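You operate a simulated robot arm through the tools that you are given. There is no shell and no other tool.

The job below is to be done with a simulated two-armed robot. You get a single attempt, and the scene is never put back.

Task
Dry the tube, mop the puddle, then mark white at 2 and 3.
Fine: blue cloth for both, back where it lay; two marks, no more; pen back in its well; leave the yellow pen, both rolls, the white cloth and the other tubes; the tube stays in the cradle.

The check looks at the end state, three seconds after you hand in, the way a careful person would. Anything else that was tipped, shoved, dropped, spilled or broken makes it a failure. Flat cloth is picked up by pressing the open fingertips on it (5 to 10 N) and closing them slowly along it; thin cloth reads only 2 to 8 mm in the jaws.

Robot
Two 7-joint arms with fingered hands on one trunk that stands fixed in place. Base frame: the origin is at the foot of the trunk, x ahead of it, y to its left, z up. Lengths are in mm, angles in degrees, forces in N, time in s.
The left shoulder is at [23, 125, 1370], the right one opposite. With the tool pointing down near the work surface each hand reaches from about 100 to 740 mm from the base axis, measured 20 degrees to its own side. Payload 4 kg a hand.
Tool frame (each hand has its own): the origin (TCP) lies between the finger pads and is the grasp point; the fingertips stand 29 mm ahead of it; z points along the fingers, y is the line along which they close. The gripper opens to 100 mm; its body begins 34 mm behind the TCP. The gripper is a hand of 5 fingers: y runs from the thumb to the fingers, the wrist lies at [-15, -105, -177] in the tool frame.
Orientation is that of the tool frame in the base frame, as a unit quaternion [x, y, z, w]. With the fingers straight down and the wrist toward the robot, the tool's x, y and z point along [0, 1, 0], [1, 0, 0] and [0, 0, -1] of the base frame.

Tools
- The arms move only by the tool drive_tool. It takes "left_steps", "right_steps" or both (then of equal length, played together; a hand with none holds still); each is a list that holds one entry, the list of rows, each a list of 6 numbers: the turn, a rotation vector about the tool's x, y, z in units of 60 degrees (1.0 is 60 degrees), then the shift along the tool's x, y, z in units of 500 mm (1.0 is 500 mm). In form: [[[rx, ry, rz, x, y, z], ...]]. A call has 1 to 20 rows; each row is the pose to reach, as a shift and turn from the pose commanded when the call began, along the tool's axes at that moment. A call with a number of a shift or a turn outside -1 to 1 is refused whole. Each row takes 0.2 s and may step no farther than 50 mm and 8.6 degrees from the row before; otherwise, the whole call is refused. Where a pose cannot be reached the arm comes as near as it can. A force on the tool above 40 N (or 10 N above the force at the start of the call, whichever is more), or a blocked arm, ends the call early, and 0.2 s more pass. In this call time passes only in rows, and 0.2 s behind the last. It gives the time, the measured TCP pose, the force on the tool (base axes), the opening and the grip force at its end, in the units of the frame above (readings bear some noise), with the torque about the TCP (base axes, N m) and any sound that the robot's microphone picked up, and new pictures: "views" is both (left out), scene, wrist or none (wrist: the cameras of the hands that moved).
- Cameras (640 x 400 px; columns grow to the right, rows downward): "scene" is now at [92.6, -47.1, 1477.2]; the picture's right is [-0.58, -0.82, 0.00], its down [-0.63, 0.44, -0.64] and it looks along [0.52, -0.37, -0.77] (base axes); focal length 275 px, centre (320, 200). "left" rides on the left gripper at [-65, -86, -121] in its tool frame; the picture's right is [-0.76, -0.31, 0.58], its down [0.59, -0.70, 0.40] and it looks along [0.28, 0.64, 0.71] (tool axes); focal length 247 px, centre (320, 200). "right" rides on the right gripper at [66, -86, -121] in its tool frame; the picture's right is [-0.76, 0.31, -0.58], its down [-0.59, -0.70, 0.40] and it looks along [-0.28, 0.64, 0.71] (tool axes); focal length 247 px, centre (320, 200). There is no depth. A picture from a camera that has moved, and an enlarged one, comes with that camera's place and axes in the base frame and with its lens.
- move_column(by): moves the trunk up (or, below 0, down) by that many mm; the arms and the scene camera ride with it, the base frame stays. It gives what a move gives, with no picture.
- move_fingers(index, middle, ring, little, thumb_bend, thumb_turn, hand): sets how far each is bent, from 0 (flat) to 1 (curled in); at 0.3 the hand is open as for a grip, at 0.7 the pads meet at the TCP. One left out holds its place. A second passes; each finger stops where it meets its share of the squeeze, and holds until it gets a number again. It is the only way to open and close the hand. It gives what a move gives, with no picture; readings hold the bend of each and the force on index, middle, ring, little, thumb and palm. thumb_turn goes from beside the hand (0) to across from the fingers (1), as for a grip.
- turn_head(pan, tilt): turns the head with the scene camera to pan (to the left, within 80 degrees either way) and tilt (down, from -29 to 69), counted from straight ahead of the robot (the tilt from the chest, where the trunk bows). It gives what a move gives, and a new picture of the scene camera.
- enlarge(camera, box): a new picture of the part [left, top, right, bottom] of that camera's present view, enlarged. The clock stands still meanwhile.
- hand_in(): hands the job in; it is judged then, once.

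Nothing tells you positions but the pictures and the camera data. Unless the task says otherwise, let go and move clear before handing in.

The tools are called after "Emit:" by a JSON object that holds its "method" and its "body". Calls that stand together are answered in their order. drive_tool: Moves the arms, as the interface text tells. Its arguments: {"type":"object","properties":{"left_steps":{"type":"array"},"right_steps":{"type":"array"},"views":{"type":"string","enum":["both","scene","wrist","none"]}},"required":[]} The other tools are called the same way: move_column (by) moves the trunk up or down; move_fingers (index, middle, ring, little, thumb_bend, thumb_turn, hand) moves the fingers one by one; turn_head (pan, tilt) turns the head that bears the scene camera; enlarge (camera, box) takes an enlarged picture of a part of a camera's view; hand_in () hands the job in.

At the start:

```text
t: 0.0
left_tool_pos: [517.7, -42.7, 1234.1]
left_orientation: [0.707, 0.707, 0.0, -0.001]
left_force: [0.3, -0.3, 0.3]
left_torque: [0.02, -0.03, 0.01]
left_gripper_width: 99.8
left_grasp_force: 0.1
left_shape: jaw
left_bend: [0.3, 0.3, 0.3, 0.3, 0.3, 0.98]
left_finger forces: [0.0, 0.1, 0.1, 0.0, 0.0, 0.0]
right_tool_pos: [283.8, -436.9, 1210.8]
right_orientation: [0.707, 0.707, 0.001, 0.0]
right_force: [0.1, -0.5, -0.4]
right_torque: [0.02, 0.02, 0.0]
right_gripper_width: 100.2
right_grasp_force: 0.1
right_shape: jaw
right_bend: [0.3, 0.3, 0.3, 0.3, 0.3, 0.98]
right_finger forces: [0.0, 0.0, 0.1, 0.0, 0.1, 0.0]
trunk travel left (down, up): [-567.0, 180.0]
head pan, tilt (commanded): [-35.1, 50.3]
```

scene: 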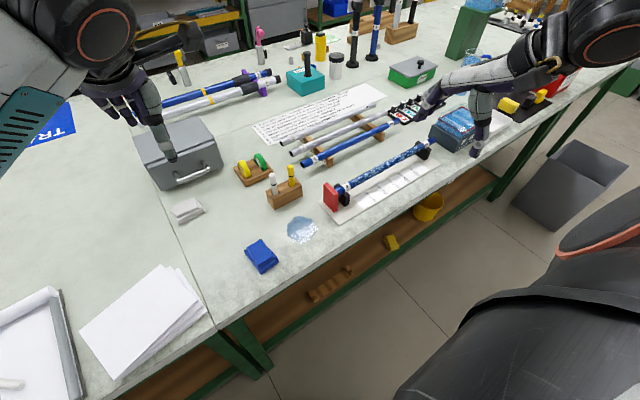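
right: 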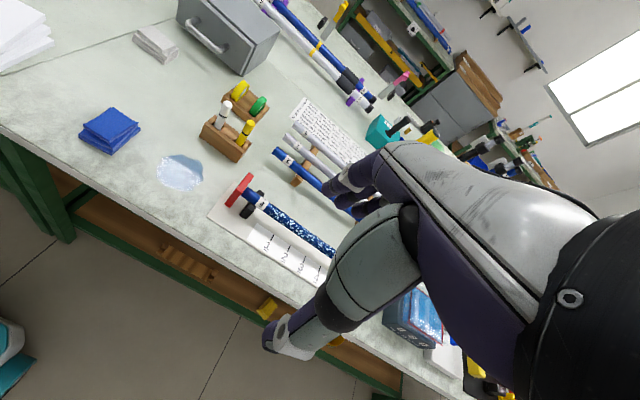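
left: 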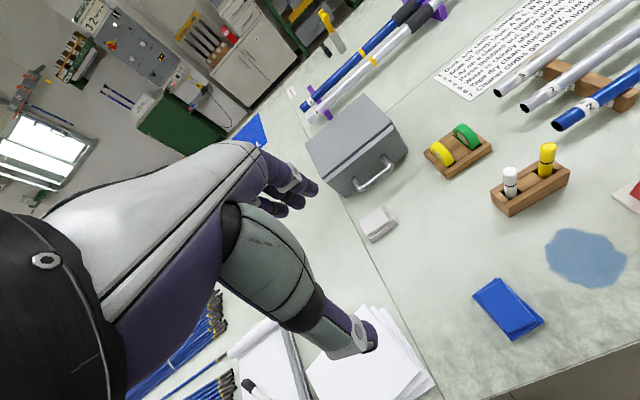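

I see a bench with a blue tube in a cradle above a paper scale, a puddle beside it, a folded blue cloth, a pen block with a white and a yellow pen, and some rolls. First I'll look closer at the details before moving.

Emit:
{"method": "enlarge", "body": {"camera": "scene", "box": [220, 120, 480, 282]}}

Emit:
{"method": "enlarge", "body": {"camera": "scene", "box": [310, 130, 450, 218]}}

Emit:
{"method": "enlarge", "body": {"camera": "scene", "box": [240, 75, 400, 175]}}

Emit:
{"method": "enlarge", "body": {"camera": "right", "box": [60, 60, 380, 260]}}

Emit:
{"method": "enlarge", "body": {"camera": "left", "box": [400, 0, 640, 150]}}

```text
2.46 times, centred on (350, 201) of scene
camera zoom: at [92.6, -47.1, 1477.2], right [-0.58, -0.82, 0.0], down [-0.63, 0.44, -0.64], along [0.52, -0.37, -0.77], focal length 677 px, centre (246, 198)
```

zoom: 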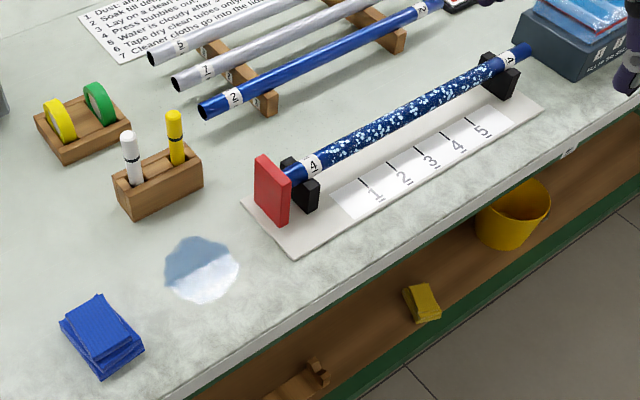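

```text
4.55 times, centred on (380, 174) of scene
camera zoom: at [92.6, -47.1, 1477.2], right [-0.58, -0.82, 0.0], down [-0.63, 0.44, -0.64], along [0.52, -0.37, -0.77], focal length 1251 px, centre (47, 318)
```

zoom: 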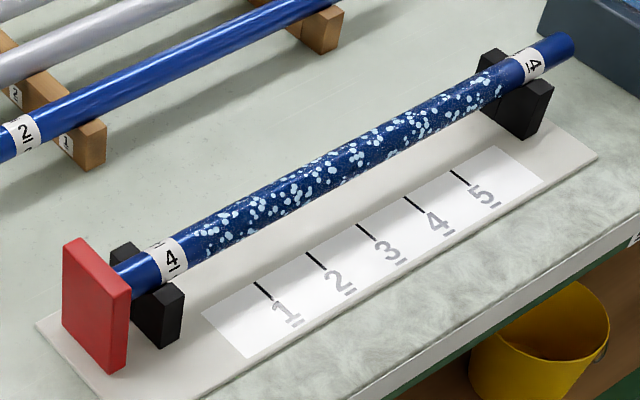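

```text
4.00 times, centred on (320, 125) of scene
camera zoom: at [92.6, -47.1, 1477.2], right [-0.58, -0.82, 0.0], down [-0.63, 0.44, -0.64], along [0.52, -0.37, -0.77], focal length 1101 px, centre (320, 500)
```

zoom: 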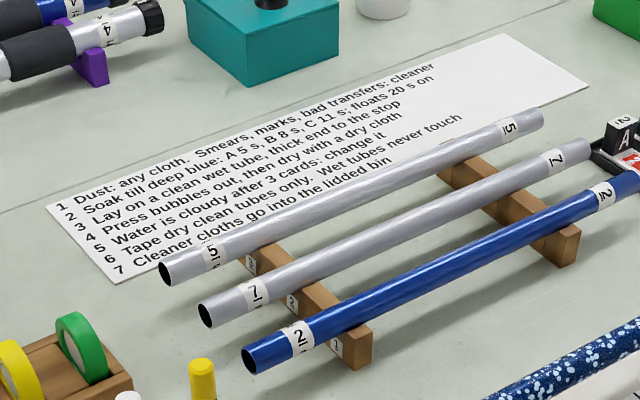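

```text
2.00 times, centred on (220, 160) of right
camera zoom: at [198.0, -370.1, 1333.6], right [0.31, -0.76, 0.58], down [-0.7, -0.59, -0.4], along [0.64, -0.28, -0.71], focal length 494 px, centre (520, 280)
```

zoom: 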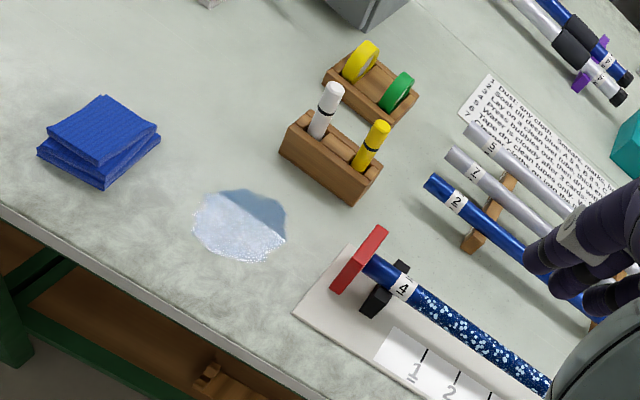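

```text
2.67 times, centred on (520, 75) of left
camera zoom: at [433.7, -107.8, 1355.8], right [-0.31, -0.76, -0.58], down [-0.7, 0.59, -0.4], along [0.64, 0.28, -0.71], focal length 659 px, centre (-213, 533)
```

zoom: 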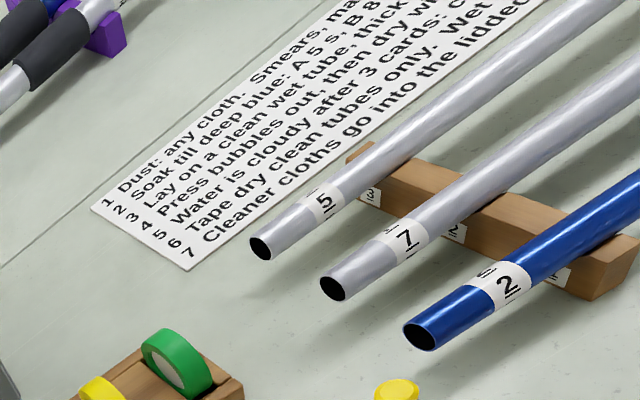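

The bench top is near z≈818. The wet tube runs along y at x≈498, from y≈-400 to -810, with drops from about -455 to -745. Ticks 2 and 3 are near y≈-547 and -597, the cloth is near (468,-122), the puddle near (482,-259) and the pen block near (598,-271). Next I'll look closer at the pens, cloth and cradle.

Emit:
{"method": "enlarge", "body": {"camera": "left", "box": [480, 130, 600, 220]}}

Emit:
{"method": "enlarge", "body": {"camera": "left", "box": [440, 200, 640, 350]}}

Emit:
{"method": "enlarge", "body": {"camera": "scene", "box": [230, 140, 320, 210]}}

Emit:
{"method": "enlarge", "body": {"camera": "scene", "box": [230, 210, 330, 280]}}

Emit:
{"method": "enlarge", "body": {"camera": "right", "box": [60, 80, 260, 200]}}

Emit:
{"method": "enlarge", "body": {"camera": "right", "box": [200, 160, 360, 280]}}

```text
4.44 times, centred on (540, 175) of left
camera zoom: at [433.7, -107.8, 1355.8], right [-0.31, -0.76, -0.58], down [-0.7, 0.59, -0.4], along [0.64, 0.28, -0.71], focal length 1098 px, centre (-658, 311)
```

zoom: 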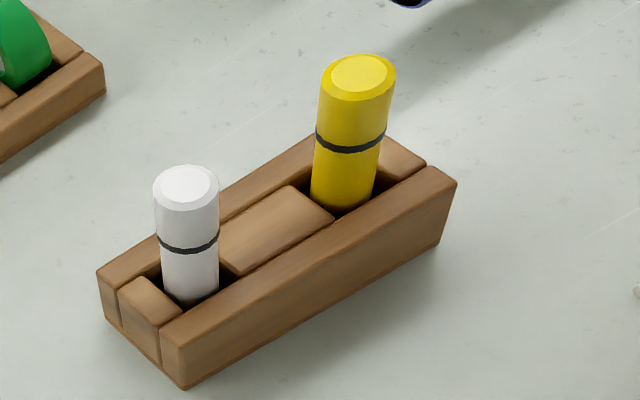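

```text
2.67 times, centred on (540, 275) of left
camera zoom: at [433.7, -107.8, 1355.8], right [-0.31, -0.76, -0.58], down [-0.7, 0.59, -0.4], along [0.64, 0.28, -0.71], focal length 659 px, centre (-267, 0)
```

zoom: 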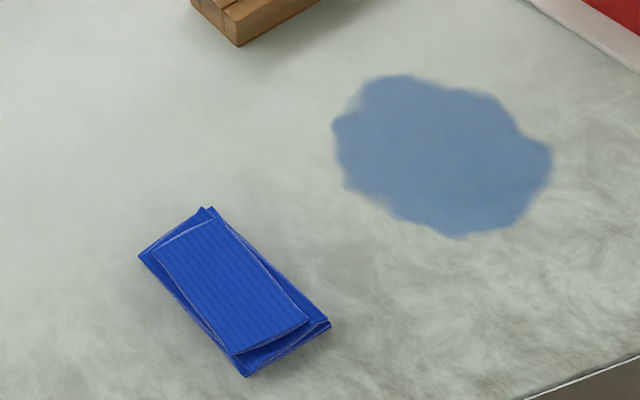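

```text
5.71 times, centred on (275, 175) of scene
camera zoom: at [92.6, -47.1, 1477.2], right [-0.58, -0.82, 0.0], down [-0.63, 0.44, -0.64], along [0.52, -0.37, -0.77], focal length 1572 px, centre (577, 343)
```

zoom: 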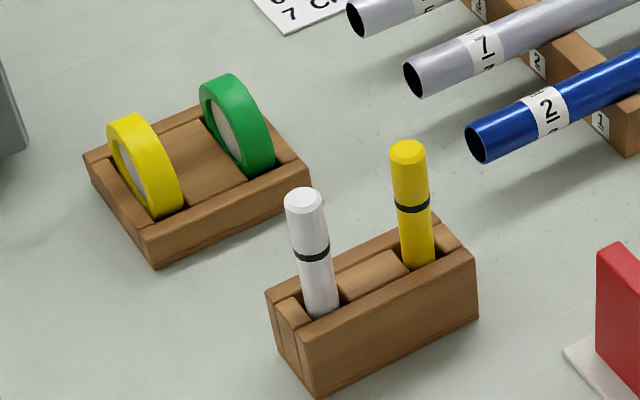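

```text
5.71 times, centred on (280, 245) of scene
camera zoom: at [92.6, -47.1, 1477.2], right [-0.58, -0.82, 0.0], down [-0.63, 0.44, -0.64], along [0.52, -0.37, -0.77], focal length 1572 px, centre (549, -57)
```

zoom: 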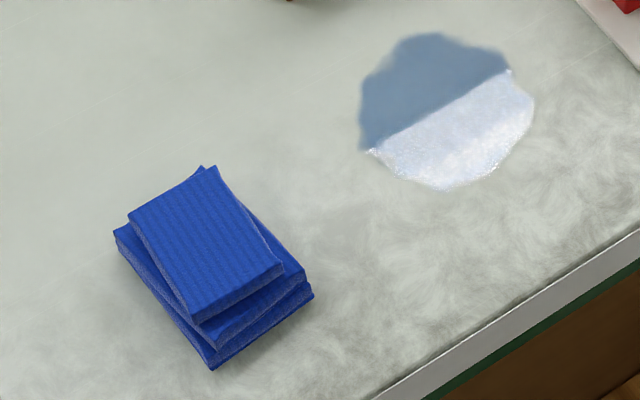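

```text
3.20 times, centred on (160, 140) of right
camera zoom: at [198.0, -370.1, 1333.6], right [0.31, -0.76, 0.58], down [-0.7, -0.59, -0.4], along [0.64, -0.28, -0.71], focal length 790 px, centre (832, 392)
```

zoom: 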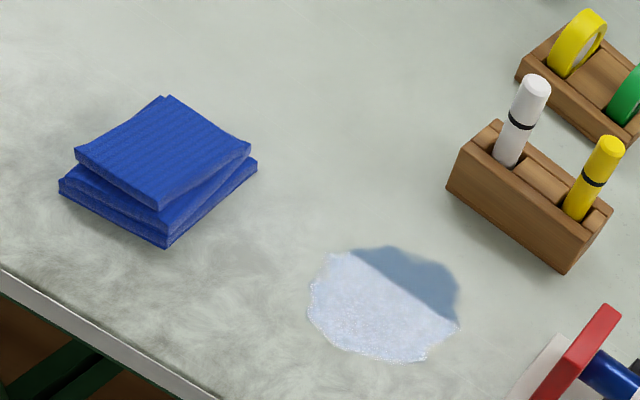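

```text
3.33 times, centred on (280, 220) of right
camera zoom: at [198.0, -370.1, 1333.6], right [0.31, -0.76, 0.58], down [-0.7, -0.59, -0.4], along [0.64, -0.28, -0.71], focal length 823 px, centre (453, 133)
```

zoom: 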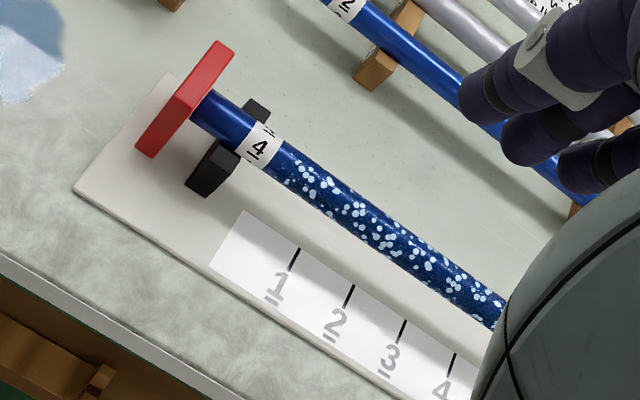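

White and yellow pens stand in a wooden block at about x≈621 (white y≈-253, yellow y≈-313, tops z≈924). The cloth stack covers about x 430–511, y -98 to -152. I'll start by moving the left arm up the bench and out of the way.

Emit:
{"method": "drive_tool", "body": {"left_steps": [[[0, 0, 0, 0.08, -0.04, 0], [0, 0, 0, 0.16, -0.08, 0], [0, 0, 0, 0.24, -0.12, 0], [0, 0, 0, 0.32, -0.16, 0], [0, 0, 0, 0.4, -0.2, 0], [0, 0, 0, 0.48, -0.24, 0], [0, 0, 0, 0.56, -0.28, 0], [0, 0, 0, 0.6, -0.3, 0]]], "views": "scene"}}

```text
t: 1.8
left_tool_pos: [375.1, 260.4, 1235.0]
left_orientation: [0.707, 0.707, -0.001, 0.0]
left_force: [0.2, 0.0, -0.8]
left_torque: [0.02, -0.01, -0.01]
left_gripper_width: 99.8
left_grasp_force: 0.0
left_shape: jaw
left_bend: [0.3, 0.3, 0.3, 0.3, 0.3, 0.98]
left_finger forces: [0.1, 0.0, 0.0, 0.1, 0.0, 0.1]
left hand out of reach, approached as far as the arm can: row 7, 8
right_tool_pos: [282.9, -436.4, 1212.8]
right_orientation: [0.707, 0.707, 0.001, -0.001]
right_force: [0.5, -0.5, 0.5]
right_torque: [0.01, 0.0, 0.0]
right_gripper_width: 99.9
right_grasp_force: 0.1
right_shape: jaw
right_bend: [0.3, 0.3, 0.3, 0.3, 0.3, 0.98]
right_finger forces: [0.1, 0.0, 0.0, 0.0, 0.1, 0.0]
trunk travel left (down, up): [-567.0, 180.0]
head pan, tilt (commanded): [-35.1, 50.3]
camera scene: at [92.3, -46.7, 1477.2], right [-0.58, -0.82, 0.0], down [-0.63, 0.44, -0.64], along [0.52, -0.37, -0.77], focal length 275 px, centre (320, 200)
```

scene: 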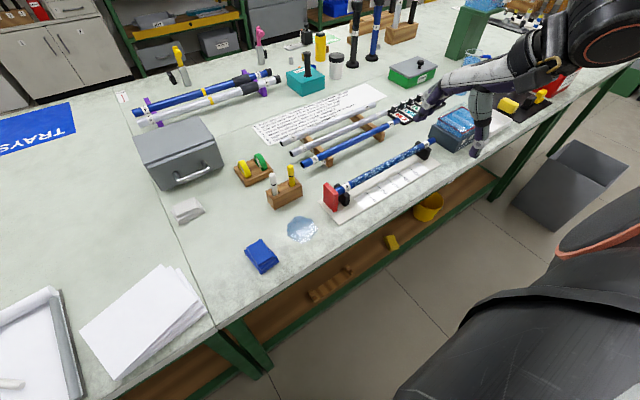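

The left arm is clear to the side. Now I'll lower the trunk for reach and a closer view, then look again.

Emit:
{"method": "move_column", "body": {"by": -200}}

Emit:
{"method": "turn_head", "body": {"pan": -35, "tilt": 42}}

```text
t: 4.0
left_tool_pos: [387.6, 260.3, 1015.1]
left_orientation: [0.707, 0.706, -0.022, -0.021]
left_force: [0.2, 1.1, -0.4]
left_torque: [0.0, -0.01, -0.03]
left_gripper_width: 99.6
left_grasp_force: 0.1
left_shape: jaw
left_bend: [0.3, 0.3, 0.3, 0.3, 0.3, 0.98]
left_finger forces: [0.0, 0.0, 0.1, 0.0, 0.0, 0.0]
right_tool_pos: [282.2, -435.6, 1012.1]
right_orientation: [0.707, 0.708, 0.0, 0.0]
right_force: [-0.7, 0.1, -1.3]
right_torque: [0.01, -0.03, 0.03]
right_gripper_width: 99.8
right_grasp_force: 0.1
right_shape: jaw
right_bend: [0.3, 0.3, 0.3, 0.3, 0.3, 0.98]
right_finger forces: [0.1, 0.1, 0.0, 0.1, 0.1, 0.0]
trunk travel left (down, up): [-367.0, 380.0]
head pan, tilt (commanded): [-35.1, 50.3]
```

```text
t: 4.7
left_tool_pos: [388.5, 259.1, 1013.2]
left_orientation: [0.708, 0.706, -0.022, -0.022]
left_force: [-0.5, -1.0, 0.5]
left_torque: [0.03, -0.01, -0.02]
left_gripper_width: 99.9
left_grasp_force: 0.1
left_shape: jaw
left_bend: [0.3, 0.3, 0.3, 0.3, 0.3, 0.98]
left_finger forces: [0.0, 0.0, 0.1, 0.0, 0.0, 0.0]
right_tool_pos: [285.2, -435.5, 1012.2]
right_orientation: [0.707, 0.707, 0.0, -0.001]
right_force: [0.4, 0.1, -0.1]
right_torque: [0.0, -0.03, 0.02]
right_gripper_width: 99.9
right_grasp_force: 0.0
right_shape: jaw
right_bend: [0.3, 0.3, 0.3, 0.3, 0.3, 0.98]
right_finger forces: [0.0, 0.1, 0.0, 0.1, 0.1, 0.0]
trunk travel left (down, up): [-367.0, 380.0]
head pan, tilt (commanded): [-35.0, 42.0]
camera scene: at [122.7, -50.8, 1286.7], right [-0.57, -0.82, 0.0], down [-0.55, 0.38, -0.74], along [0.61, -0.43, -0.67], focal length 275 px, centre (320, 200)
```

scene: 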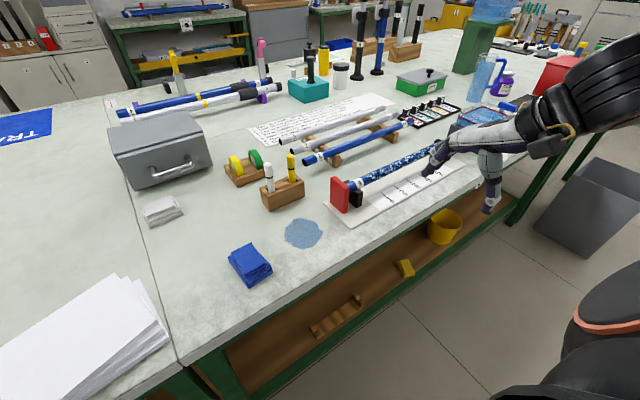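

From here the cloth, puddle, block and cradle are all visible. I'll bring the right hand high over the cloth at about (470,-123).

Emit:
{"method": "drive_tool", "body": {"right_steps": [[[0, 0, 0, 0.069, 0.041, 0], [0, 0, 0, 0.139, 0.082, 0], [0, 0, 0, 0.208, 0.123, 0], [0, 0, 0, 0.277, 0.164, 0], [0, 0, 0, 0.347, 0.206, 0], [0, 0, 0, 0.416, 0.247, 0], [0, 0, 0, 0.485, 0.288, 0], [0, 0, 0, 0.555, 0.329, 0], [0, 0, 0, 0.624, 0.37, 0]]], "views": "both"}}

```text
t: 6.7
left_tool_pos: [387.3, 261.6, 1013.0]
left_orientation: [0.706, 0.707, -0.023, -0.021]
left_force: [-0.6, -0.3, -0.6]
left_torque: [-0.04, -0.03, -0.02]
left_gripper_width: 99.8
left_grasp_force: 0.0
left_shape: jaw
left_bend: [0.3, 0.3, 0.3, 0.3, 0.3, 0.98]
left_finger forces: [0.0, 0.0, 0.0, 0.0, 0.0, 0.0]
right_tool_pos: [469.5, -119.9, 1012.5]
right_orientation: [0.707, 0.707, 0.0, -0.001]
right_force: [0.4, 0.1, -0.6]
right_torque: [-0.02, -0.02, -0.01]
right_gripper_width: 99.8
right_grasp_force: 0.1
right_shape: jaw
right_bend: [0.3, 0.3, 0.3, 0.3, 0.3, 0.98]
right_finger forces: [0.0, 0.0, 0.1, 0.1, 0.1, 0.0]
right hand out of reach, approached as far as the arm can: row 2, 3, 4, 5
trunk travel left (down, up): [-367.0, 380.0]
head pan, tilt (commanded): [-35.0, 42.0]
camera scene: at [123.1, -49.8, 1286.7], right [-0.57, -0.82, 0.0], down [-0.55, 0.38, -0.74], along [0.61, -0.43, -0.67], focal length 275 px, centre (320, 200)
camera right: at [383.8, -54.1, 1134.8], right [0.31, -0.76, 0.58], down [-0.7, -0.59, -0.4], along [0.64, -0.28, -0.71], focal length 247 px, centre (320, 200)
```

scene: 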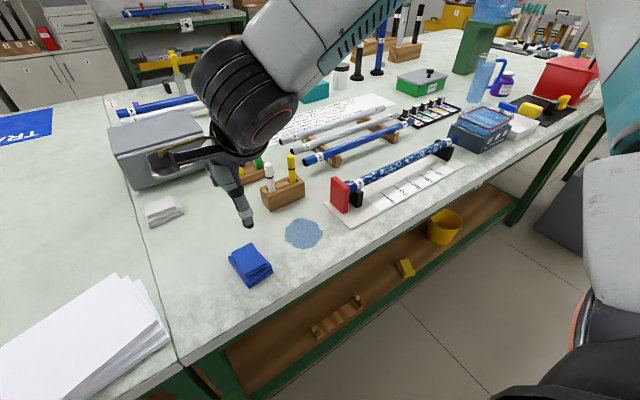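
right: 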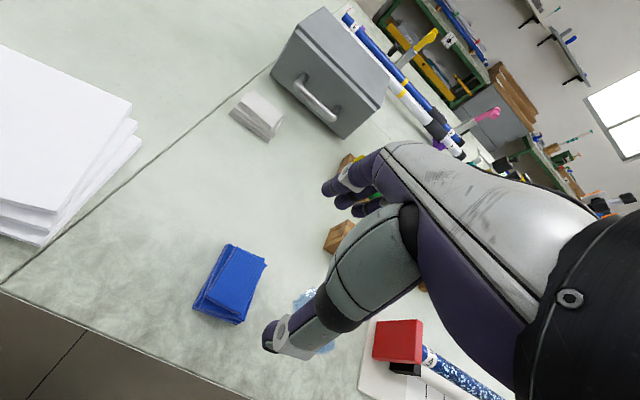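

The hand is now above the cloth area. I'll zoom both cameras on the cloth to fix its position and height.

Emit:
{"method": "enlarge", "body": {"camera": "right", "box": [160, 220, 320, 340]}}

Emit:
{"method": "enlarge", "body": {"camera": "scene", "box": [200, 200, 340, 300]}}

Emit:
{"method": "enlarge", "body": {"camera": "scene", "box": [310, 120, 490, 230]}}

```text
3.33 times, centred on (240, 280) of right
camera zoom: at [383.8, -54.1, 1134.8], right [0.31, -0.76, 0.58], down [-0.7, -0.59, -0.4], along [0.64, -0.28, -0.71], focal length 823 px, centre (587, -67)
```

zoom: 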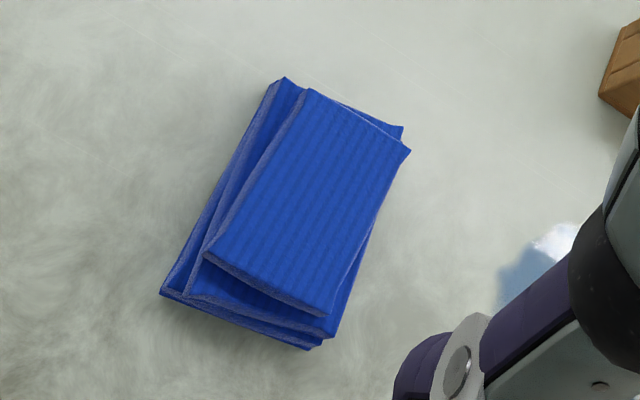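

```text
4.00 times, centred on (270, 250) of scene
camera zoom: at [123.1, -49.8, 1286.7], right [-0.57, -0.82, 0.0], down [-0.55, 0.38, -0.74], along [0.61, -0.43, -0.67], focal length 1101 px, centre (520, 0)
```

zoom: 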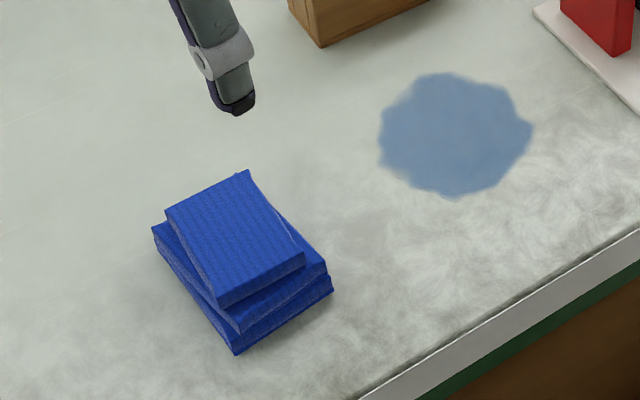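

```text
3.56 times, centred on (400, 175) of scene
camera zoom: at [123.1, -49.8, 1286.7], right [-0.57, -0.82, 0.0], down [-0.55, 0.38, -0.74], along [0.61, -0.43, -0.67], focal length 978 px, centre (36, 289)
```

zoom: 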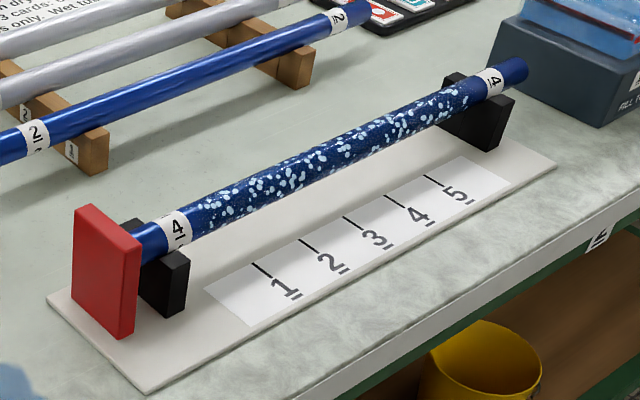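

The cloth's top layer spans about x 443–506, y -142 to -97, with its top at z≈836. I'll half-close the fingers so they fit on the cloth and come down to about 40 mm above it.

Emit:
{"method": "move_fingers", "body": {"hand": "right", "index": 0.5, "middle": 0.5, "ring": 0.5, "little": 0.5, "thumb_bend": 0.5}}

Emit:
{"method": "drive_tool", "body": {"right_steps": [[[0, 0, 0, 0, 0.01, 0.07], [0, 0, 0, 0, 0.01, 0.14], [0, 0, 0, 0, 0.01, 0.2]]], "views": "both"}}

```text
t: 7.7
left_tool_pos: [386.4, 260.1, 1013.9]
left_orientation: [0.707, 0.706, -0.023, -0.022]
left_force: [-0.2, 0.1, 0.0]
left_torque: [-0.03, -0.03, 0.01]
left_gripper_width: 99.7
left_grasp_force: 0.1
left_shape: jaw
left_bend: [0.3, 0.3, 0.3, 0.3, 0.3, 0.98]
left_finger forces: [0.0, 0.0, 0.0, 0.0, 0.0, 0.0]
right_tool_pos: [468.3, -121.2, 1013.3]
right_orientation: [0.708, 0.707, 0.001, 0.0]
right_force: [-0.2, 0.6, 0.4]
right_torque: [-0.01, 0.0, 0.0]
right_gripper_width: 50.4
right_grasp_force: 0.0
right_shape: fingers
right_bend: [0.5, 0.5, 0.5, 0.5, 0.5, 0.98]
right_finger forces: [0.0, 0.0, 0.0, 0.0, 0.0, 0.1]
trunk travel left (down, up): [-367.0, 380.0]
head pan, tilt (commanded): [-35.0, 42.0]
```

```text
t: 8.5
left_tool_pos: [386.5, 260.2, 1014.0]
left_orientation: [0.707, 0.706, -0.023, -0.021]
left_force: [-0.6, -0.3, -0.6]
left_torque: [-0.01, 0.03, -0.01]
left_gripper_width: 99.9
left_grasp_force: 0.0
left_shape: jaw
left_bend: [0.3, 0.3, 0.3, 0.3, 0.3, 0.98]
left_finger forces: [0.0, 0.0, 0.0, 0.0, 0.0, 0.1]
right_tool_pos: [471.9, -124.0, 911.2]
right_orientation: [0.706, 0.708, 0.0, 0.001]
right_force: [-0.8, -0.3, -0.1]
right_torque: [0.02, -0.03, -0.01]
right_gripper_width: 50.5
right_grasp_force: 0.1
right_shape: fingers
right_bend: [0.5, 0.5, 0.5, 0.5, 0.5, 0.98]
right_finger forces: [0.0, 0.0, 0.1, 0.0, 0.1, 0.1]
trunk travel left (down, up): [-367.0, 380.0]
head pan, tilt (commanded): [-35.0, 42.0]
camera scene: at [123.1, -51.0, 1286.7], right [-0.57, -0.82, 0.0], down [-0.55, 0.38, -0.74], along [0.61, -0.43, -0.67], focal length 275 px, centre (320, 200)
camera right: at [386.5, -58.0, 1032.8], right [0.31, -0.76, 0.58], down [-0.7, -0.59, -0.4], along [0.64, -0.28, -0.71], focal length 247 px, centre (320, 200)
```

scene: 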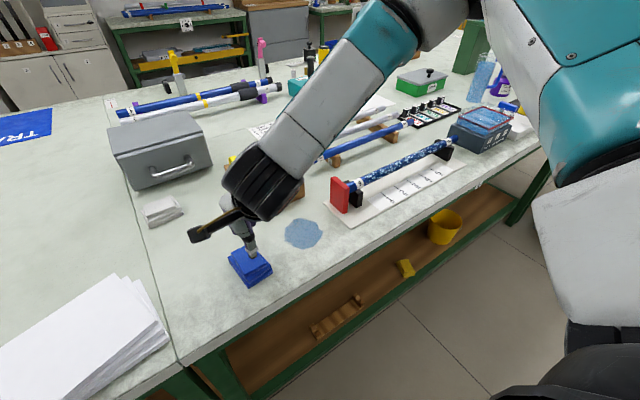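
right: 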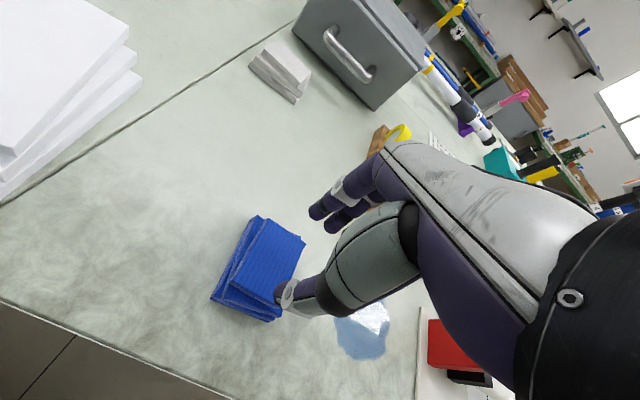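

The fingers are about 45 mm apart above the cloth. I'll check the alignment by zooming in before pressing.

Emit:
{"method": "enlarge", "body": {"camera": "right", "box": [190, 150, 410, 370]}}

Emit:
{"method": "enlarge", "body": {"camera": "scene", "box": [180, 180, 330, 300]}}

```text
1.82 times, centred on (300, 260) of right
camera zoom: at [386.5, -58.0, 1032.8], right [0.31, -0.76, 0.58], down [-0.7, -0.59, -0.4], along [0.64, -0.28, -0.71], focal length 449 px, centre (356, 91)
```

zoom: 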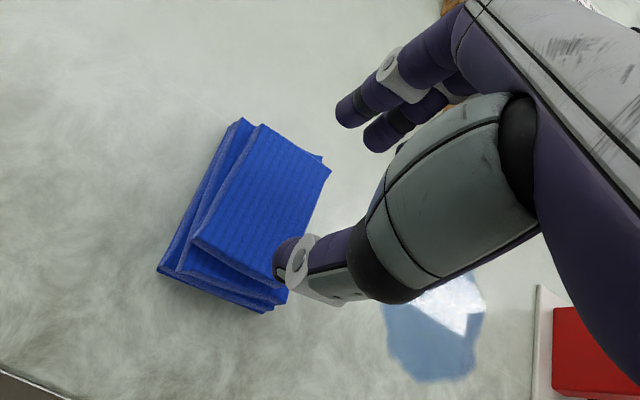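

```text
3.33 times, centred on (255, 240) of scene
camera zoom: at [123.1, -51.0, 1286.7], right [-0.57, -0.82, 0.0], down [-0.55, 0.38, -0.74], along [0.61, -0.43, -0.67], focal length 917 px, centre (537, 67)
```

zoom: 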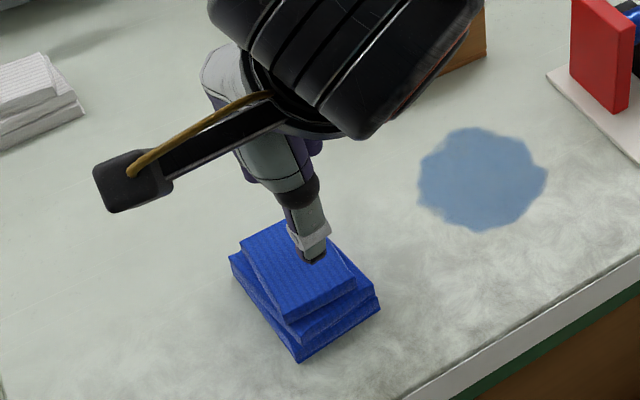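

The thumb and fingertips fall inside the cloth's top face; the cloth centre is near (474,-119). I'll shift 5 mm left and descend toward contact.

Emit:
{"method": "drive_tool", "body": {"right_steps": [[[0, 0, 0, 0.01, 0.003, 0.03], [0, 0, 0, 0.01, 0.003, 0.06], [0, 0, 0, 0.01, 0.003, 0.08]]], "views": "none"}}

```text
t: 9.3
left_tool_pos: [386.7, 261.2, 1013.8]
left_orientation: [0.707, 0.707, -0.024, -0.021]
left_force: [0.1, -0.5, 0.4]
left_torque: [0.04, 0.0, 0.01]
left_gripper_width: 99.9
left_grasp_force: 0.0
left_shape: jaw
left_bend: [0.3, 0.3, 0.3, 0.3, 0.3, 0.98]
left_finger forces: [0.0, 0.0, 0.0, 0.0, 0.0, 0.1]
right_tool_pos: [475.6, -118.8, 869.5]
right_orientation: [0.707, 0.707, 0.001, -0.001]
right_force: [-1.1, 0.0, 0.1]
right_torque: [-0.01, -0.02, -0.01]
right_gripper_width: 50.7
right_grasp_force: 0.1
right_shape: fingers
right_bend: [0.5, 0.5, 0.5, 0.5, 0.5, 0.98]
right_finger forces: [0.0, 0.0, 0.0, 0.0, 0.1, 0.0]
trunk travel left (down, up): [-367.0, 380.0]
head pan, tilt (commanded): [-35.0, 42.0]
```

No contact yet at z≈869. I'll go down a few millimetres more and watch the force.

Emit:
{"method": "drive_tool", "body": {"right_steps": [[[0, 0, 0, 0, 0, 0.006], [0, 0, 0, 0, 0, 0.012]]], "views": "wrist"}}

```text
t: 9.9
left_tool_pos: [386.4, 260.0, 1014.5]
left_orientation: [0.708, 0.706, -0.022, -0.021]
left_force: [0.3, -0.1, -0.3]
left_torque: [0.01, 0.0, -0.01]
left_gripper_width: 99.9
left_grasp_force: 0.0
left_shape: jaw
left_bend: [0.3, 0.3, 0.3, 0.3, 0.3, 0.98]
left_finger forces: [0.1, 0.0, 0.1, 0.0, 0.0, 0.0]
right_tool_pos: [476.2, -117.6, 866.3]
right_orientation: [0.706, 0.708, 0.001, 0.0]
right_force: [0.3, -0.6, 8.8]
right_torque: [-0.09, -0.29, -0.03]
right_gripper_width: 50.4
right_grasp_force: 4.1
right_shape: fingers
right_bend: [0.5, 0.5, 0.5, 0.5, 0.5, 0.98]
right_finger forces: [0.0, 8.2, 0.0, 0.0, 0.2, 0.0]
trunk travel left (down, up): [-367.0, 380.0]
head pan, tilt (commanded): [-35.0, 42.0]
camera right: at [389.3, -51.6, 988.9], right [0.31, -0.76, 0.58], down [-0.7, -0.59, -0.4], along [0.64, -0.28, -0.71], focal length 247 px, centre (320, 200)
```

right: 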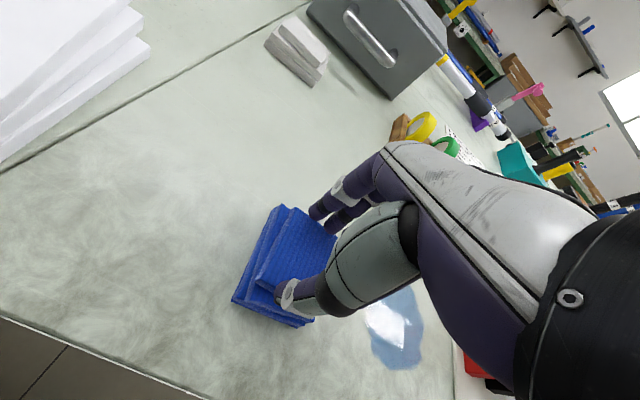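

Contact reads about 9 N on the cloth. Now I'll close the fingertips slowly along it.

Emit:
{"method": "move_fingers", "body": {"hand": "right", "index": 0.55, "middle": 0.55, "ring": 0.55, "little": 0.55, "thumb_bend": 0.55}}

```text
t: 10.9
left_tool_pos: [386.6, 260.8, 1015.5]
left_orientation: [0.707, 0.706, -0.022, -0.021]
left_force: [-0.5, 0.3, -0.2]
left_torque: [0.02, 0.0, -0.01]
left_gripper_width: 99.8
left_grasp_force: 0.1
left_shape: jaw
left_bend: [0.3, 0.3, 0.3, 0.3, 0.3, 0.98]
left_finger forces: [0.0, 0.0, 0.0, 0.1, 0.2, 0.0]
right_tool_pos: [474.3, -118.0, 867.2]
right_orientation: [0.706, 0.708, 0.002, 0.001]
right_force: [0.8, 0.0, 20.6]
right_torque: [-0.18, -0.58, 0.01]
right_gripper_width: 42.3
right_grasp_force: 10.4
right_shape: fingers
right_bend: [0.55, 0.5, 0.55, 0.55, 0.53, 0.97]
right_finger forces: [0.0, 17.9, 0.1, 0.0, 3.1, 0.0]
trunk travel left (down, up): [-367.0, 380.0]
head pan, tilt (commanded): [-35.0, 42.0]
```

Closing pushed the force up to 20 N, so I'll ease up about 2.5 mm and then keep closing.

Emit:
{"method": "drive_tool", "body": {"right_steps": [[[0, 0, 0, 0, 0, -0.005]]], "views": "none"}}

Emit:
{"method": "move_fingers", "body": {"hand": "right", "index": 0.58, "middle": 0.58, "ring": 0.58, "little": 0.58, "thumb_bend": 0.58}}

```text
t: 11.3
left_tool_pos: [386.6, 260.8, 1015.0]
left_orientation: [0.707, 0.706, -0.021, -0.021]
left_force: [-0.4, 0.7, -0.4]
left_torque: [0.0, 0.0, -0.05]
left_gripper_width: 100.0
left_grasp_force: 0.1
left_shape: jaw
left_bend: [0.3, 0.3, 0.3, 0.3, 0.3, 0.98]
left_finger forces: [0.0, 0.1, 0.0, 0.0, 0.1, 0.0]
right_tool_pos: [473.3, -118.0, 868.2]
right_orientation: [0.707, 0.707, -0.001, -0.001]
right_force: [2.7, 0.3, 13.1]
right_torque: [-0.05, -0.31, 0.03]
right_gripper_width: 39.5
right_grasp_force: 6.4
right_shape: fingers
right_bend: [0.55, 0.51, 0.55, 0.55, 0.54, 0.97]
right_finger forces: [0.0, 10.0, 0.1, 0.0, 2.2, 0.0]
trunk travel left (down, up): [-367.0, 380.0]
head pan, tilt (commanded): [-35.0, 42.0]
```

```text
t: 12.3
left_tool_pos: [387.9, 259.9, 1015.3]
left_orientation: [0.707, 0.706, -0.023, -0.021]
left_force: [-0.2, 0.3, -0.8]
left_torque: [0.02, 0.01, -0.02]
left_gripper_width: 99.8
left_grasp_force: 0.0
left_shape: jaw
left_bend: [0.3, 0.3, 0.3, 0.3, 0.3, 0.98]
left_finger forces: [0.0, 0.0, 0.1, 0.0, 0.0, 0.1]
right_tool_pos: [473.7, -117.7, 867.3]
right_orientation: [0.707, 0.707, 0.001, -0.001]
right_force: [0.9, -0.3, 7.1]
right_torque: [-0.01, -0.05, 0.01]
right_gripper_width: 34.0
right_grasp_force: 3.4
right_shape: fingers
right_bend: [0.57, 0.55, 0.57, 0.57, 0.57, 0.97]
right_finger forces: [0.0, 3.7, 0.1, 0.0, 3.2, 0.0]
trunk travel left (down, up): [-367.0, 380.0]
head pan, tilt (commanded): [-35.0, 42.0]
```

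Force is back to 7 N and the jaws are at 34 mm. I'll continue closing.

Emit:
{"method": "move_fingers", "body": {"hand": "right", "index": 0.62, "middle": 0.62, "ring": 0.62, "little": 0.62, "thumb_bend": 0.62}}

```text
t: 13.3
left_tool_pos: [387.1, 260.4, 1014.9]
left_orientation: [0.707, 0.706, -0.023, -0.022]
left_force: [-0.2, -0.3, -0.2]
left_torque: [0.0, -0.04, 0.0]
left_gripper_width: 99.8
left_grasp_force: 0.0
left_shape: jaw
left_bend: [0.3, 0.3, 0.3, 0.3, 0.3, 0.98]
left_finger forces: [0.0, 0.0, 0.0, 0.0, 0.0, 0.0]
right_tool_pos: [473.7, -118.5, 867.8]
right_orientation: [0.707, 0.707, 0.001, -0.001]
right_force: [0.1, 0.9, -0.5]
right_torque: [0.01, -0.01, -0.03]
right_gripper_width: 20.9
right_grasp_force: 0.0
right_shape: fingers
right_bend: [0.62, 0.62, 0.62, 0.62, 0.62, 0.98]
right_finger forces: [0.0, 0.0, 0.1, 0.0, 0.1, 0.0]
trunk travel left (down, up): [-367.0, 380.0]
head pan, tilt (commanded): [-35.0, 42.0]
```

The force dropped to zero at 21 mm opening. I'll look at what the cloth is doing before continuing.

Emit:
{"method": "enlarge", "body": {"camera": "right", "box": [210, 180, 370, 340]}}

Emit:
{"method": "enlarge", "body": {"camera": "scene", "box": [200, 200, 320, 300]}}

```text
2.50 times, centred on (290, 260) of right
camera zoom: at [389.4, -51.6, 990.0], right [0.31, -0.76, 0.58], down [-0.7, -0.59, -0.4], along [0.64, -0.28, -0.71], focal length 617 px, centre (395, 50)
```

zoom: 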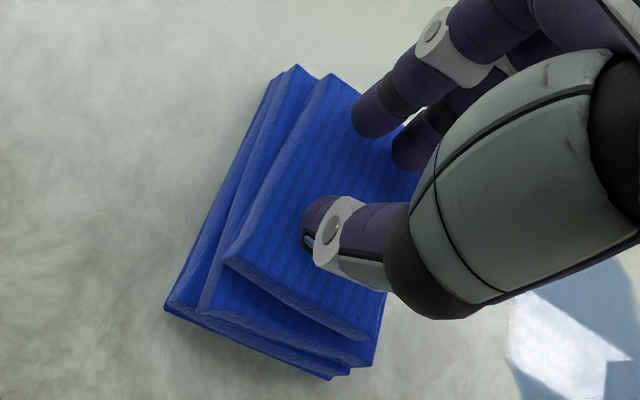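

```text
4.00 times, centred on (260, 250) of scene
camera zoom: at [122.6, -50.7, 1286.8], right [-0.57, -0.82, 0.0], down [-0.55, 0.38, -0.74], along [0.61, -0.43, -0.67], focal length 1101 px, centre (560, 0)
```

zoom: 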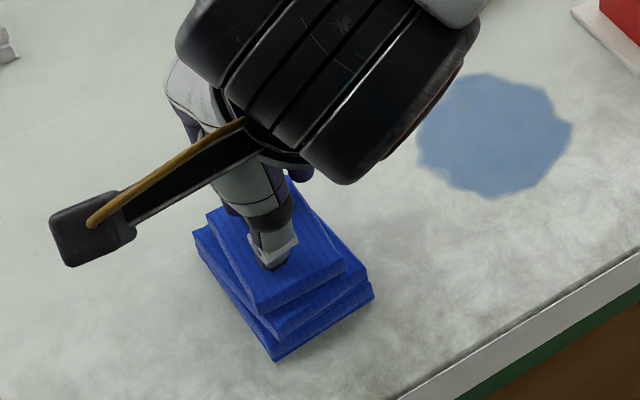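

The cloth hasn't moved; the tips slid off the pressure as they arced up. I'll press down again from this opening and continue in smaller closings with the pressure kept.

Emit:
{"method": "drive_tool", "body": {"right_steps": [[[0, 0, 0, 0, 0, 0.004], [0, 0, 0, 0, 0, 0.007]]], "views": "none"}}

```text
t: 13.9
left_tool_pos: [387.2, 260.2, 1014.7]
left_orientation: [0.708, 0.706, -0.022, -0.021]
left_force: [-0.2, 0.7, -0.1]
left_torque: [0.0, 0.02, -0.01]
left_gripper_width: 99.9
left_grasp_force: 0.0
left_shape: jaw
left_bend: [0.3, 0.3, 0.3, 0.3, 0.3, 0.98]
left_finger forces: [0.1, 0.1, 0.0, 0.0, 0.0, 0.0]
right_tool_pos: [475.6, -117.7, 866.1]
right_orientation: [0.707, 0.708, 0.003, 0.001]
right_force: [0.3, 0.4, 13.9]
right_torque: [0.08, 0.22, 0.01]
right_gripper_width: 20.2
right_grasp_force: 7.1
right_shape: fingers
right_bend: [0.62, 0.62, 0.62, 0.62, 0.61, 0.98]
right_finger forces: [0.0, 3.1, 0.0, 0.0, 10.4, 0.1]
trunk travel left (down, up): [-367.0, 380.0]
head pan, tilt (commanded): [-35.0, 42.0]
```

Emit:
{"method": "drive_tool", "body": {"right_steps": [[[0, 0, 0, 0, 0, -0.002]]], "views": "none"}}

Emit:
{"method": "move_fingers", "body": {"hand": "right", "index": 0.64, "middle": 0.64, "ring": 0.64, "little": 0.64, "thumb_bend": 0.64}}

```text
t: 14.3
left_tool_pos: [385.7, 260.3, 1013.5]
left_orientation: [0.707, 0.706, -0.022, -0.021]
left_force: [-0.2, 0.5, -0.4]
left_torque: [-0.01, 0.01, 0.01]
left_gripper_width: 100.0
left_grasp_force: 0.0
left_shape: jaw
left_bend: [0.3, 0.3, 0.3, 0.3, 0.3, 0.98]
left_finger forces: [0.0, 0.0, 0.0, 0.0, 0.1, 0.1]
right_tool_pos: [474.4, -118.0, 866.5]
right_orientation: [0.707, 0.707, 0.001, 0.0]
right_force: [-0.1, 0.1, 14.3]
right_torque: [0.04, 0.12, 0.05]
right_gripper_width: 19.6
right_grasp_force: 6.9
right_shape: fingers
right_bend: [0.62, 0.62, 0.62, 0.62, 0.62, 0.97]
right_finger forces: [0.0, 4.5, 0.0, 0.1, 10.3, 0.0]
trunk travel left (down, up): [-367.0, 380.0]
head pan, tilt (commanded): [-35.0, 42.0]
```

```text
t: 15.3
left_tool_pos: [386.4, 259.7, 1015.3]
left_orientation: [0.708, 0.706, -0.022, -0.022]
left_force: [-1.1, 0.9, -0.2]
left_torque: [0.05, 0.01, 0.02]
left_gripper_width: 99.7
left_grasp_force: 0.0
left_shape: jaw
left_bend: [0.3, 0.3, 0.3, 0.3, 0.3, 0.98]
left_finger forces: [0.0, 0.1, 0.0, 0.1, 0.0, 0.0]
right_tool_pos: [473.0, -118.7, 866.3]
right_orientation: [0.707, 0.707, 0.001, 0.0]
right_force: [0.2, -0.5, 14.2]
right_torque: [0.07, 0.17, 0.01]
right_gripper_width: 15.5
right_grasp_force: 7.3
right_shape: fingers
right_bend: [0.64, 0.64, 0.64, 0.64, 0.63, 0.97]
right_finger forces: [0.0, 2.8, 0.0, 0.0, 11.2, 0.0]
trunk travel left (down, up): [-367.0, 380.0]
head pan, tilt (commanded): [-35.0, 42.0]
```

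Emit:
{"method": "drive_tool", "body": {"right_steps": [[[0, 0, 0, 0, 0, -0.003]]], "views": "none"}}

Emit:
{"method": "move_fingers", "body": {"hand": "right", "index": 0.66, "middle": 0.66, "ring": 0.66, "little": 0.66, "thumb_bend": 0.66}}

Emit:
{"method": "move_fingers", "body": {"hand": "right", "index": 0.68, "middle": 0.68, "ring": 0.68, "little": 0.68, "thumb_bend": 0.68}}

```text
t: 15.7
left_tool_pos: [387.4, 260.3, 1013.8]
left_orientation: [0.707, 0.706, -0.023, -0.021]
left_force: [0.0, -1.0, 0.4]
left_torque: [0.02, -0.01, -0.03]
left_gripper_width: 99.6
left_grasp_force: 0.1
left_shape: jaw
left_bend: [0.3, 0.3, 0.3, 0.3, 0.3, 0.98]
left_finger forces: [0.0, 0.0, 0.0, 0.0, 0.0, 0.0]
right_tool_pos: [473.7, -118.3, 866.2]
right_orientation: [0.707, 0.707, -0.001, 0.0]
right_force: [-0.2, 0.2, 4.6]
right_torque: [0.01, 0.01, -0.02]
right_gripper_width: 15.2
right_grasp_force: 1.6
right_shape: fingers
right_bend: [0.64, 0.64, 0.64, 0.64, 0.64, 0.97]
right_finger forces: [0.0, 1.3, 0.0, 0.1, 2.3, 0.1]
trunk travel left (down, up): [-367.0, 380.0]
head pan, tilt (commanded): [-35.0, 42.0]
```

```text
t: 16.7
left_tool_pos: [387.1, 260.3, 1014.8]
left_orientation: [0.707, 0.706, -0.023, -0.022]
left_force: [0.5, -0.1, -0.1]
left_torque: [-0.01, -0.01, 0.0]
left_gripper_width: 100.0
left_grasp_force: 0.1
left_shape: jaw
left_bend: [0.3, 0.3, 0.3, 0.3, 0.3, 0.98]
left_finger forces: [0.0, 0.0, 0.0, 0.1, 0.1, 0.0]
right_tool_pos: [475.3, -119.1, 866.5]
right_orientation: [0.707, 0.707, 0.001, -0.001]
right_force: [-0.3, 1.2, -0.4]
right_torque: [0.03, 0.03, 0.01]
right_gripper_width: 11.6
right_grasp_force: 0.0
right_shape: fingers
right_bend: [0.66, 0.66, 0.66, 0.66, 0.66, 0.97]
right_finger forces: [0.1, 0.0, 0.1, 0.0, 0.1, 0.0]
trunk travel left (down, up): [-367.0, 380.0]
head pan, tilt (commanded): [-35.0, 42.0]
```

```text
t: 17.7
left_tool_pos: [387.4, 261.1, 1014.3]
left_orientation: [0.708, 0.706, -0.023, -0.021]
left_force: [-0.6, 0.1, -0.2]
left_torque: [-0.02, 0.04, 0.01]
left_gripper_width: 100.0
left_grasp_force: 0.2
left_shape: jaw
left_bend: [0.3, 0.3, 0.3, 0.3, 0.3, 0.98]
left_finger forces: [0.0, 0.0, 0.0, 0.1, 0.0, 0.1]
right_tool_pos: [474.7, -117.3, 867.8]
right_orientation: [0.707, 0.707, 0.001, 0.0]
right_force: [0.0, 0.4, -0.5]
right_torque: [0.02, 0.03, 0.02]
right_gripper_width: 6.8
right_grasp_force: 0.1
right_shape: fingers
right_bend: [0.68, 0.68, 0.68, 0.68, 0.68, 0.97]
right_finger forces: [0.0, 0.0, 0.1, 0.0, 0.0, 0.0]
trunk travel left (down, up): [-367.0, 380.0]
head pan, tilt (commanded): [-35.0, 42.0]
```

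The jaws closed without catching the cloth, and the cloth is undisturbed. I'll reopen to half, press again at 5–10 N and close in small steps, correcting the pressure each time.

Emit:
{"method": "drive_tool", "body": {"right_steps": [[[0, 0, 0, 0, 0, -0.02]]], "views": "none"}}

Emit:
{"method": "move_fingers", "body": {"hand": "right", "index": 0.48, "middle": 0.48, "ring": 0.48, "little": 0.48, "thumb_bend": 0.48}}

Emit:
{"method": "drive_tool", "body": {"right_steps": [[[0, 0, 0, 0, 0, 0.008], [0, 0, 0, 0, 0, 0.014], [0, 0, 0, 0, 0, 0.018], [0, 0, 0, 0, 0, 0.021]]], "views": "wrist"}}

```text
t: 18.1
left_tool_pos: [387.7, 260.7, 1013.5]
left_orientation: [0.708, 0.706, -0.023, -0.021]
left_force: [-1.0, -0.5, -1.2]
left_torque: [0.01, -0.02, 0.0]
left_gripper_width: 99.8
left_grasp_force: 0.0
left_shape: jaw
left_bend: [0.3, 0.3, 0.3, 0.3, 0.3, 0.98]
left_finger forces: [0.0, 0.0, 0.0, 0.0, 0.0, 0.0]
right_tool_pos: [473.7, -118.1, 876.7]
right_orientation: [0.706, 0.708, 0.0, 0.0]
right_force: [-0.7, 0.1, -0.6]
right_torque: [0.01, 0.02, -0.02]
right_gripper_width: 6.5
right_grasp_force: 0.0
right_shape: fingers
right_bend: [0.68, 0.68, 0.68, 0.68, 0.68, 0.97]
right_finger forces: [0.1, 0.0, 0.0, 0.0, 0.0, 0.0]
trunk travel left (down, up): [-367.0, 380.0]
head pan, tilt (commanded): [-35.0, 42.0]
```

```text
t: 19.1
left_tool_pos: [386.4, 260.7, 1013.8]
left_orientation: [0.707, 0.707, -0.023, -0.021]
left_force: [0.1, -1.3, 0.5]
left_torque: [0.0, 0.0, 0.02]
left_gripper_width: 99.7
left_grasp_force: 0.1
left_shape: jaw
left_bend: [0.3, 0.3, 0.3, 0.3, 0.3, 0.98]
left_finger forces: [0.0, 0.0, 0.0, 0.0, 0.1, 0.0]
right_tool_pos: [473.6, -118.3, 876.9]
right_orientation: [0.707, 0.707, 0.0, 0.0]
right_force: [0.7, 0.7, 0.1]
right_torque: [0.03, -0.04, -0.01]
right_gripper_width: 54.4
right_grasp_force: 0.0
right_shape: fingers
right_bend: [0.48, 0.48, 0.48, 0.48, 0.48, 0.97]
right_finger forces: [0.1, 0.0, 0.1, 0.1, 0.0, 0.1]
trunk travel left (down, up): [-367.0, 380.0]
head pan, tilt (commanded): [-35.0, 42.0]
```

```text
t: 20.1
left_tool_pos: [386.7, 260.4, 1014.3]
left_orientation: [0.707, 0.707, -0.023, -0.022]
left_force: [0.0, 1.0, -0.3]
left_torque: [-0.01, 0.0, 0.02]
left_gripper_width: 99.8
left_grasp_force: 0.2
left_shape: jaw
left_bend: [0.3, 0.3, 0.3, 0.3, 0.3, 0.98]
left_finger forces: [0.1, 0.0, 0.0, 0.1, 0.0, 0.0]
right_tool_pos: [474.2, -117.6, 867.1]
right_orientation: [0.706, 0.708, 0.0, -0.001]
right_force: [-0.5, -0.3, -0.5]
right_torque: [0.0, 0.01, -0.02]
right_gripper_width: 54.7
right_grasp_force: 0.0
right_shape: fingers
right_bend: [0.48, 0.48, 0.48, 0.48, 0.48, 0.97]
right_finger forces: [0.1, 0.0, 0.0, 0.1, 0.0, 0.0]
trunk travel left (down, up): [-367.0, 380.0]
head pan, tilt (commanded): [-35.0, 42.0]
camera right: at [389.2, -52.3, 989.4], right [0.31, -0.76, 0.58], down [-0.7, -0.59, -0.4], along [0.64, -0.28, -0.71], focal length 247 px, centre (320, 200)
```

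right: 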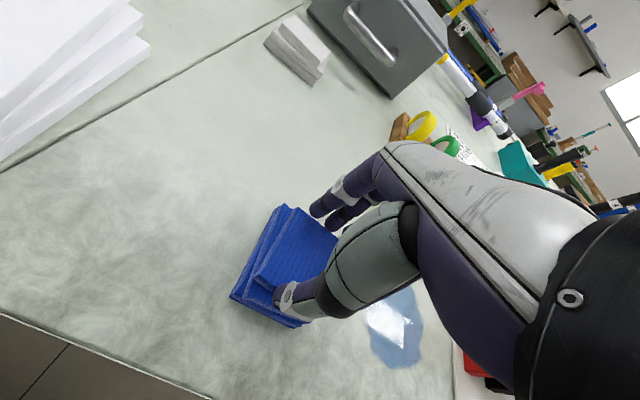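

No contact yet at z≈867. I'll lower slightly more.

Emit:
{"method": "drive_tool", "body": {"right_steps": [[[0, 0, 0, 0, 0, 0.003], [0, 0, 0, 0, 0, 0.005]]], "views": "none"}}

```text
t: 20.7
left_tool_pos: [386.4, 260.0, 1015.3]
left_orientation: [0.707, 0.706, -0.022, -0.021]
left_force: [0.3, 0.2, -0.4]
left_torque: [-0.02, 0.01, 0.0]
left_gripper_width: 99.8
left_grasp_force: 0.0
left_shape: jaw
left_bend: [0.3, 0.3, 0.3, 0.3, 0.3, 0.98]
left_finger forces: [0.1, 0.0, 0.0, 0.0, 0.0, 0.0]
right_tool_pos: [475.5, -119.3, 865.6]
right_orientation: [0.706, 0.708, 0.0, 0.0]
right_force: [-1.1, -1.0, 8.3]
right_torque: [-0.07, -0.13, 0.03]
right_gripper_width: 54.9
right_grasp_force: 4.3
right_shape: fingers
right_bend: [0.48, 0.48, 0.48, 0.48, 0.48, 0.98]
right_finger forces: [0.1, 5.5, 0.1, 0.0, 2.5, 0.0]
trunk travel left (down, up): [-367.0, 380.0]
head pan, tilt (commanded): [-35.0, 42.0]
```

Good: 8 N, with both middle finger and thumb touching. Closing in small steps now.

Emit:
{"method": "move_fingers", "body": {"hand": "right", "index": 0.51, "middle": 0.51, "ring": 0.51, "little": 0.51, "thumb_bend": 0.51}}

```text
t: 21.7
left_tool_pos: [386.7, 259.9, 1014.7]
left_orientation: [0.708, 0.706, -0.022, -0.021]
left_force: [0.1, 0.2, 0.0]
left_torque: [0.03, -0.04, -0.04]
left_gripper_width: 99.8
left_grasp_force: 0.0
left_shape: jaw
left_bend: [0.3, 0.3, 0.3, 0.3, 0.3, 0.98]
left_finger forces: [0.1, 0.0, 0.1, 0.0, 0.0, 0.0]
right_tool_pos: [474.1, -117.9, 865.2]
right_orientation: [0.707, 0.708, 0.001, 0.001]
right_force: [1.9, -1.0, 13.5]
right_torque: [-0.11, -0.22, 0.05]
right_gripper_width: 50.9
right_grasp_force: 7.1
right_shape: fingers
right_bend: [0.51, 0.48, 0.51, 0.51, 0.5, 0.98]
right_finger forces: [0.0, 9.8, 0.0, 0.0, 4.1, 0.0]
trunk travel left (down, up): [-367.0, 380.0]
head pan, tilt (commanded): [-35.0, 42.0]
```

Emit:
{"method": "drive_tool", "body": {"right_steps": [[[0, 0, 0, 0, 0, -0.002]]], "views": "none"}}

Emit:
{"method": "move_fingers", "body": {"hand": "right", "index": 0.54, "middle": 0.54, "ring": 0.54, "little": 0.54, "thumb_bend": 0.54}}

```text
t: 22.1
left_tool_pos: [386.6, 260.6, 1013.5]
left_orientation: [0.707, 0.706, -0.022, -0.021]
left_force: [-0.1, 0.6, -0.2]
left_torque: [0.02, 0.02, -0.01]
left_gripper_width: 99.9
left_grasp_force: 0.2
left_shape: jaw
left_bend: [0.3, 0.3, 0.3, 0.3, 0.3, 0.98]
left_finger forces: [0.0, 0.1, 0.0, 0.0, 0.1, 0.0]
right_tool_pos: [474.5, -118.6, 865.8]
right_orientation: [0.707, 0.707, 0.001, -0.002]
right_force: [0.3, -0.6, 10.8]
right_torque: [-0.1, -0.23, 0.03]
right_gripper_width: 50.2
right_grasp_force: 5.3
right_shape: fingers
right_bend: [0.51, 0.48, 0.51, 0.51, 0.5, 0.97]
right_finger forces: [0.0, 8.2, 0.0, 0.0, 3.0, 0.0]
trunk travel left (down, up): [-367.0, 380.0]
head pan, tilt (commanded): [-35.0, 42.0]
```

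```text
t: 23.1
left_tool_pos: [387.1, 259.5, 1014.0]
left_orientation: [0.708, 0.706, -0.022, -0.021]
left_force: [0.5, 0.2, -0.4]
left_torque: [0.0, 0.0, 0.03]
left_gripper_width: 99.9
left_grasp_force: 0.0
left_shape: jaw
left_bend: [0.3, 0.3, 0.3, 0.3, 0.3, 0.98]
left_finger forces: [0.1, 0.1, 0.1, 0.1, 0.0, 0.0]
right_tool_pos: [474.9, -118.5, 865.2]
right_orientation: [0.707, 0.707, 0.002, -0.001]
right_force: [0.4, -0.5, 11.8]
right_torque: [-0.08, -0.16, 0.04]
right_gripper_width: 45.7
right_grasp_force: 5.6
right_shape: fingers
right_bend: [0.54, 0.5, 0.54, 0.54, 0.52, 0.97]
right_finger forces: [0.1, 8.0, 0.1, 0.0, 3.8, 0.0]
trunk travel left (down, up): [-367.0, 380.0]
head pan, tilt (commanded): [-35.0, 42.0]
```

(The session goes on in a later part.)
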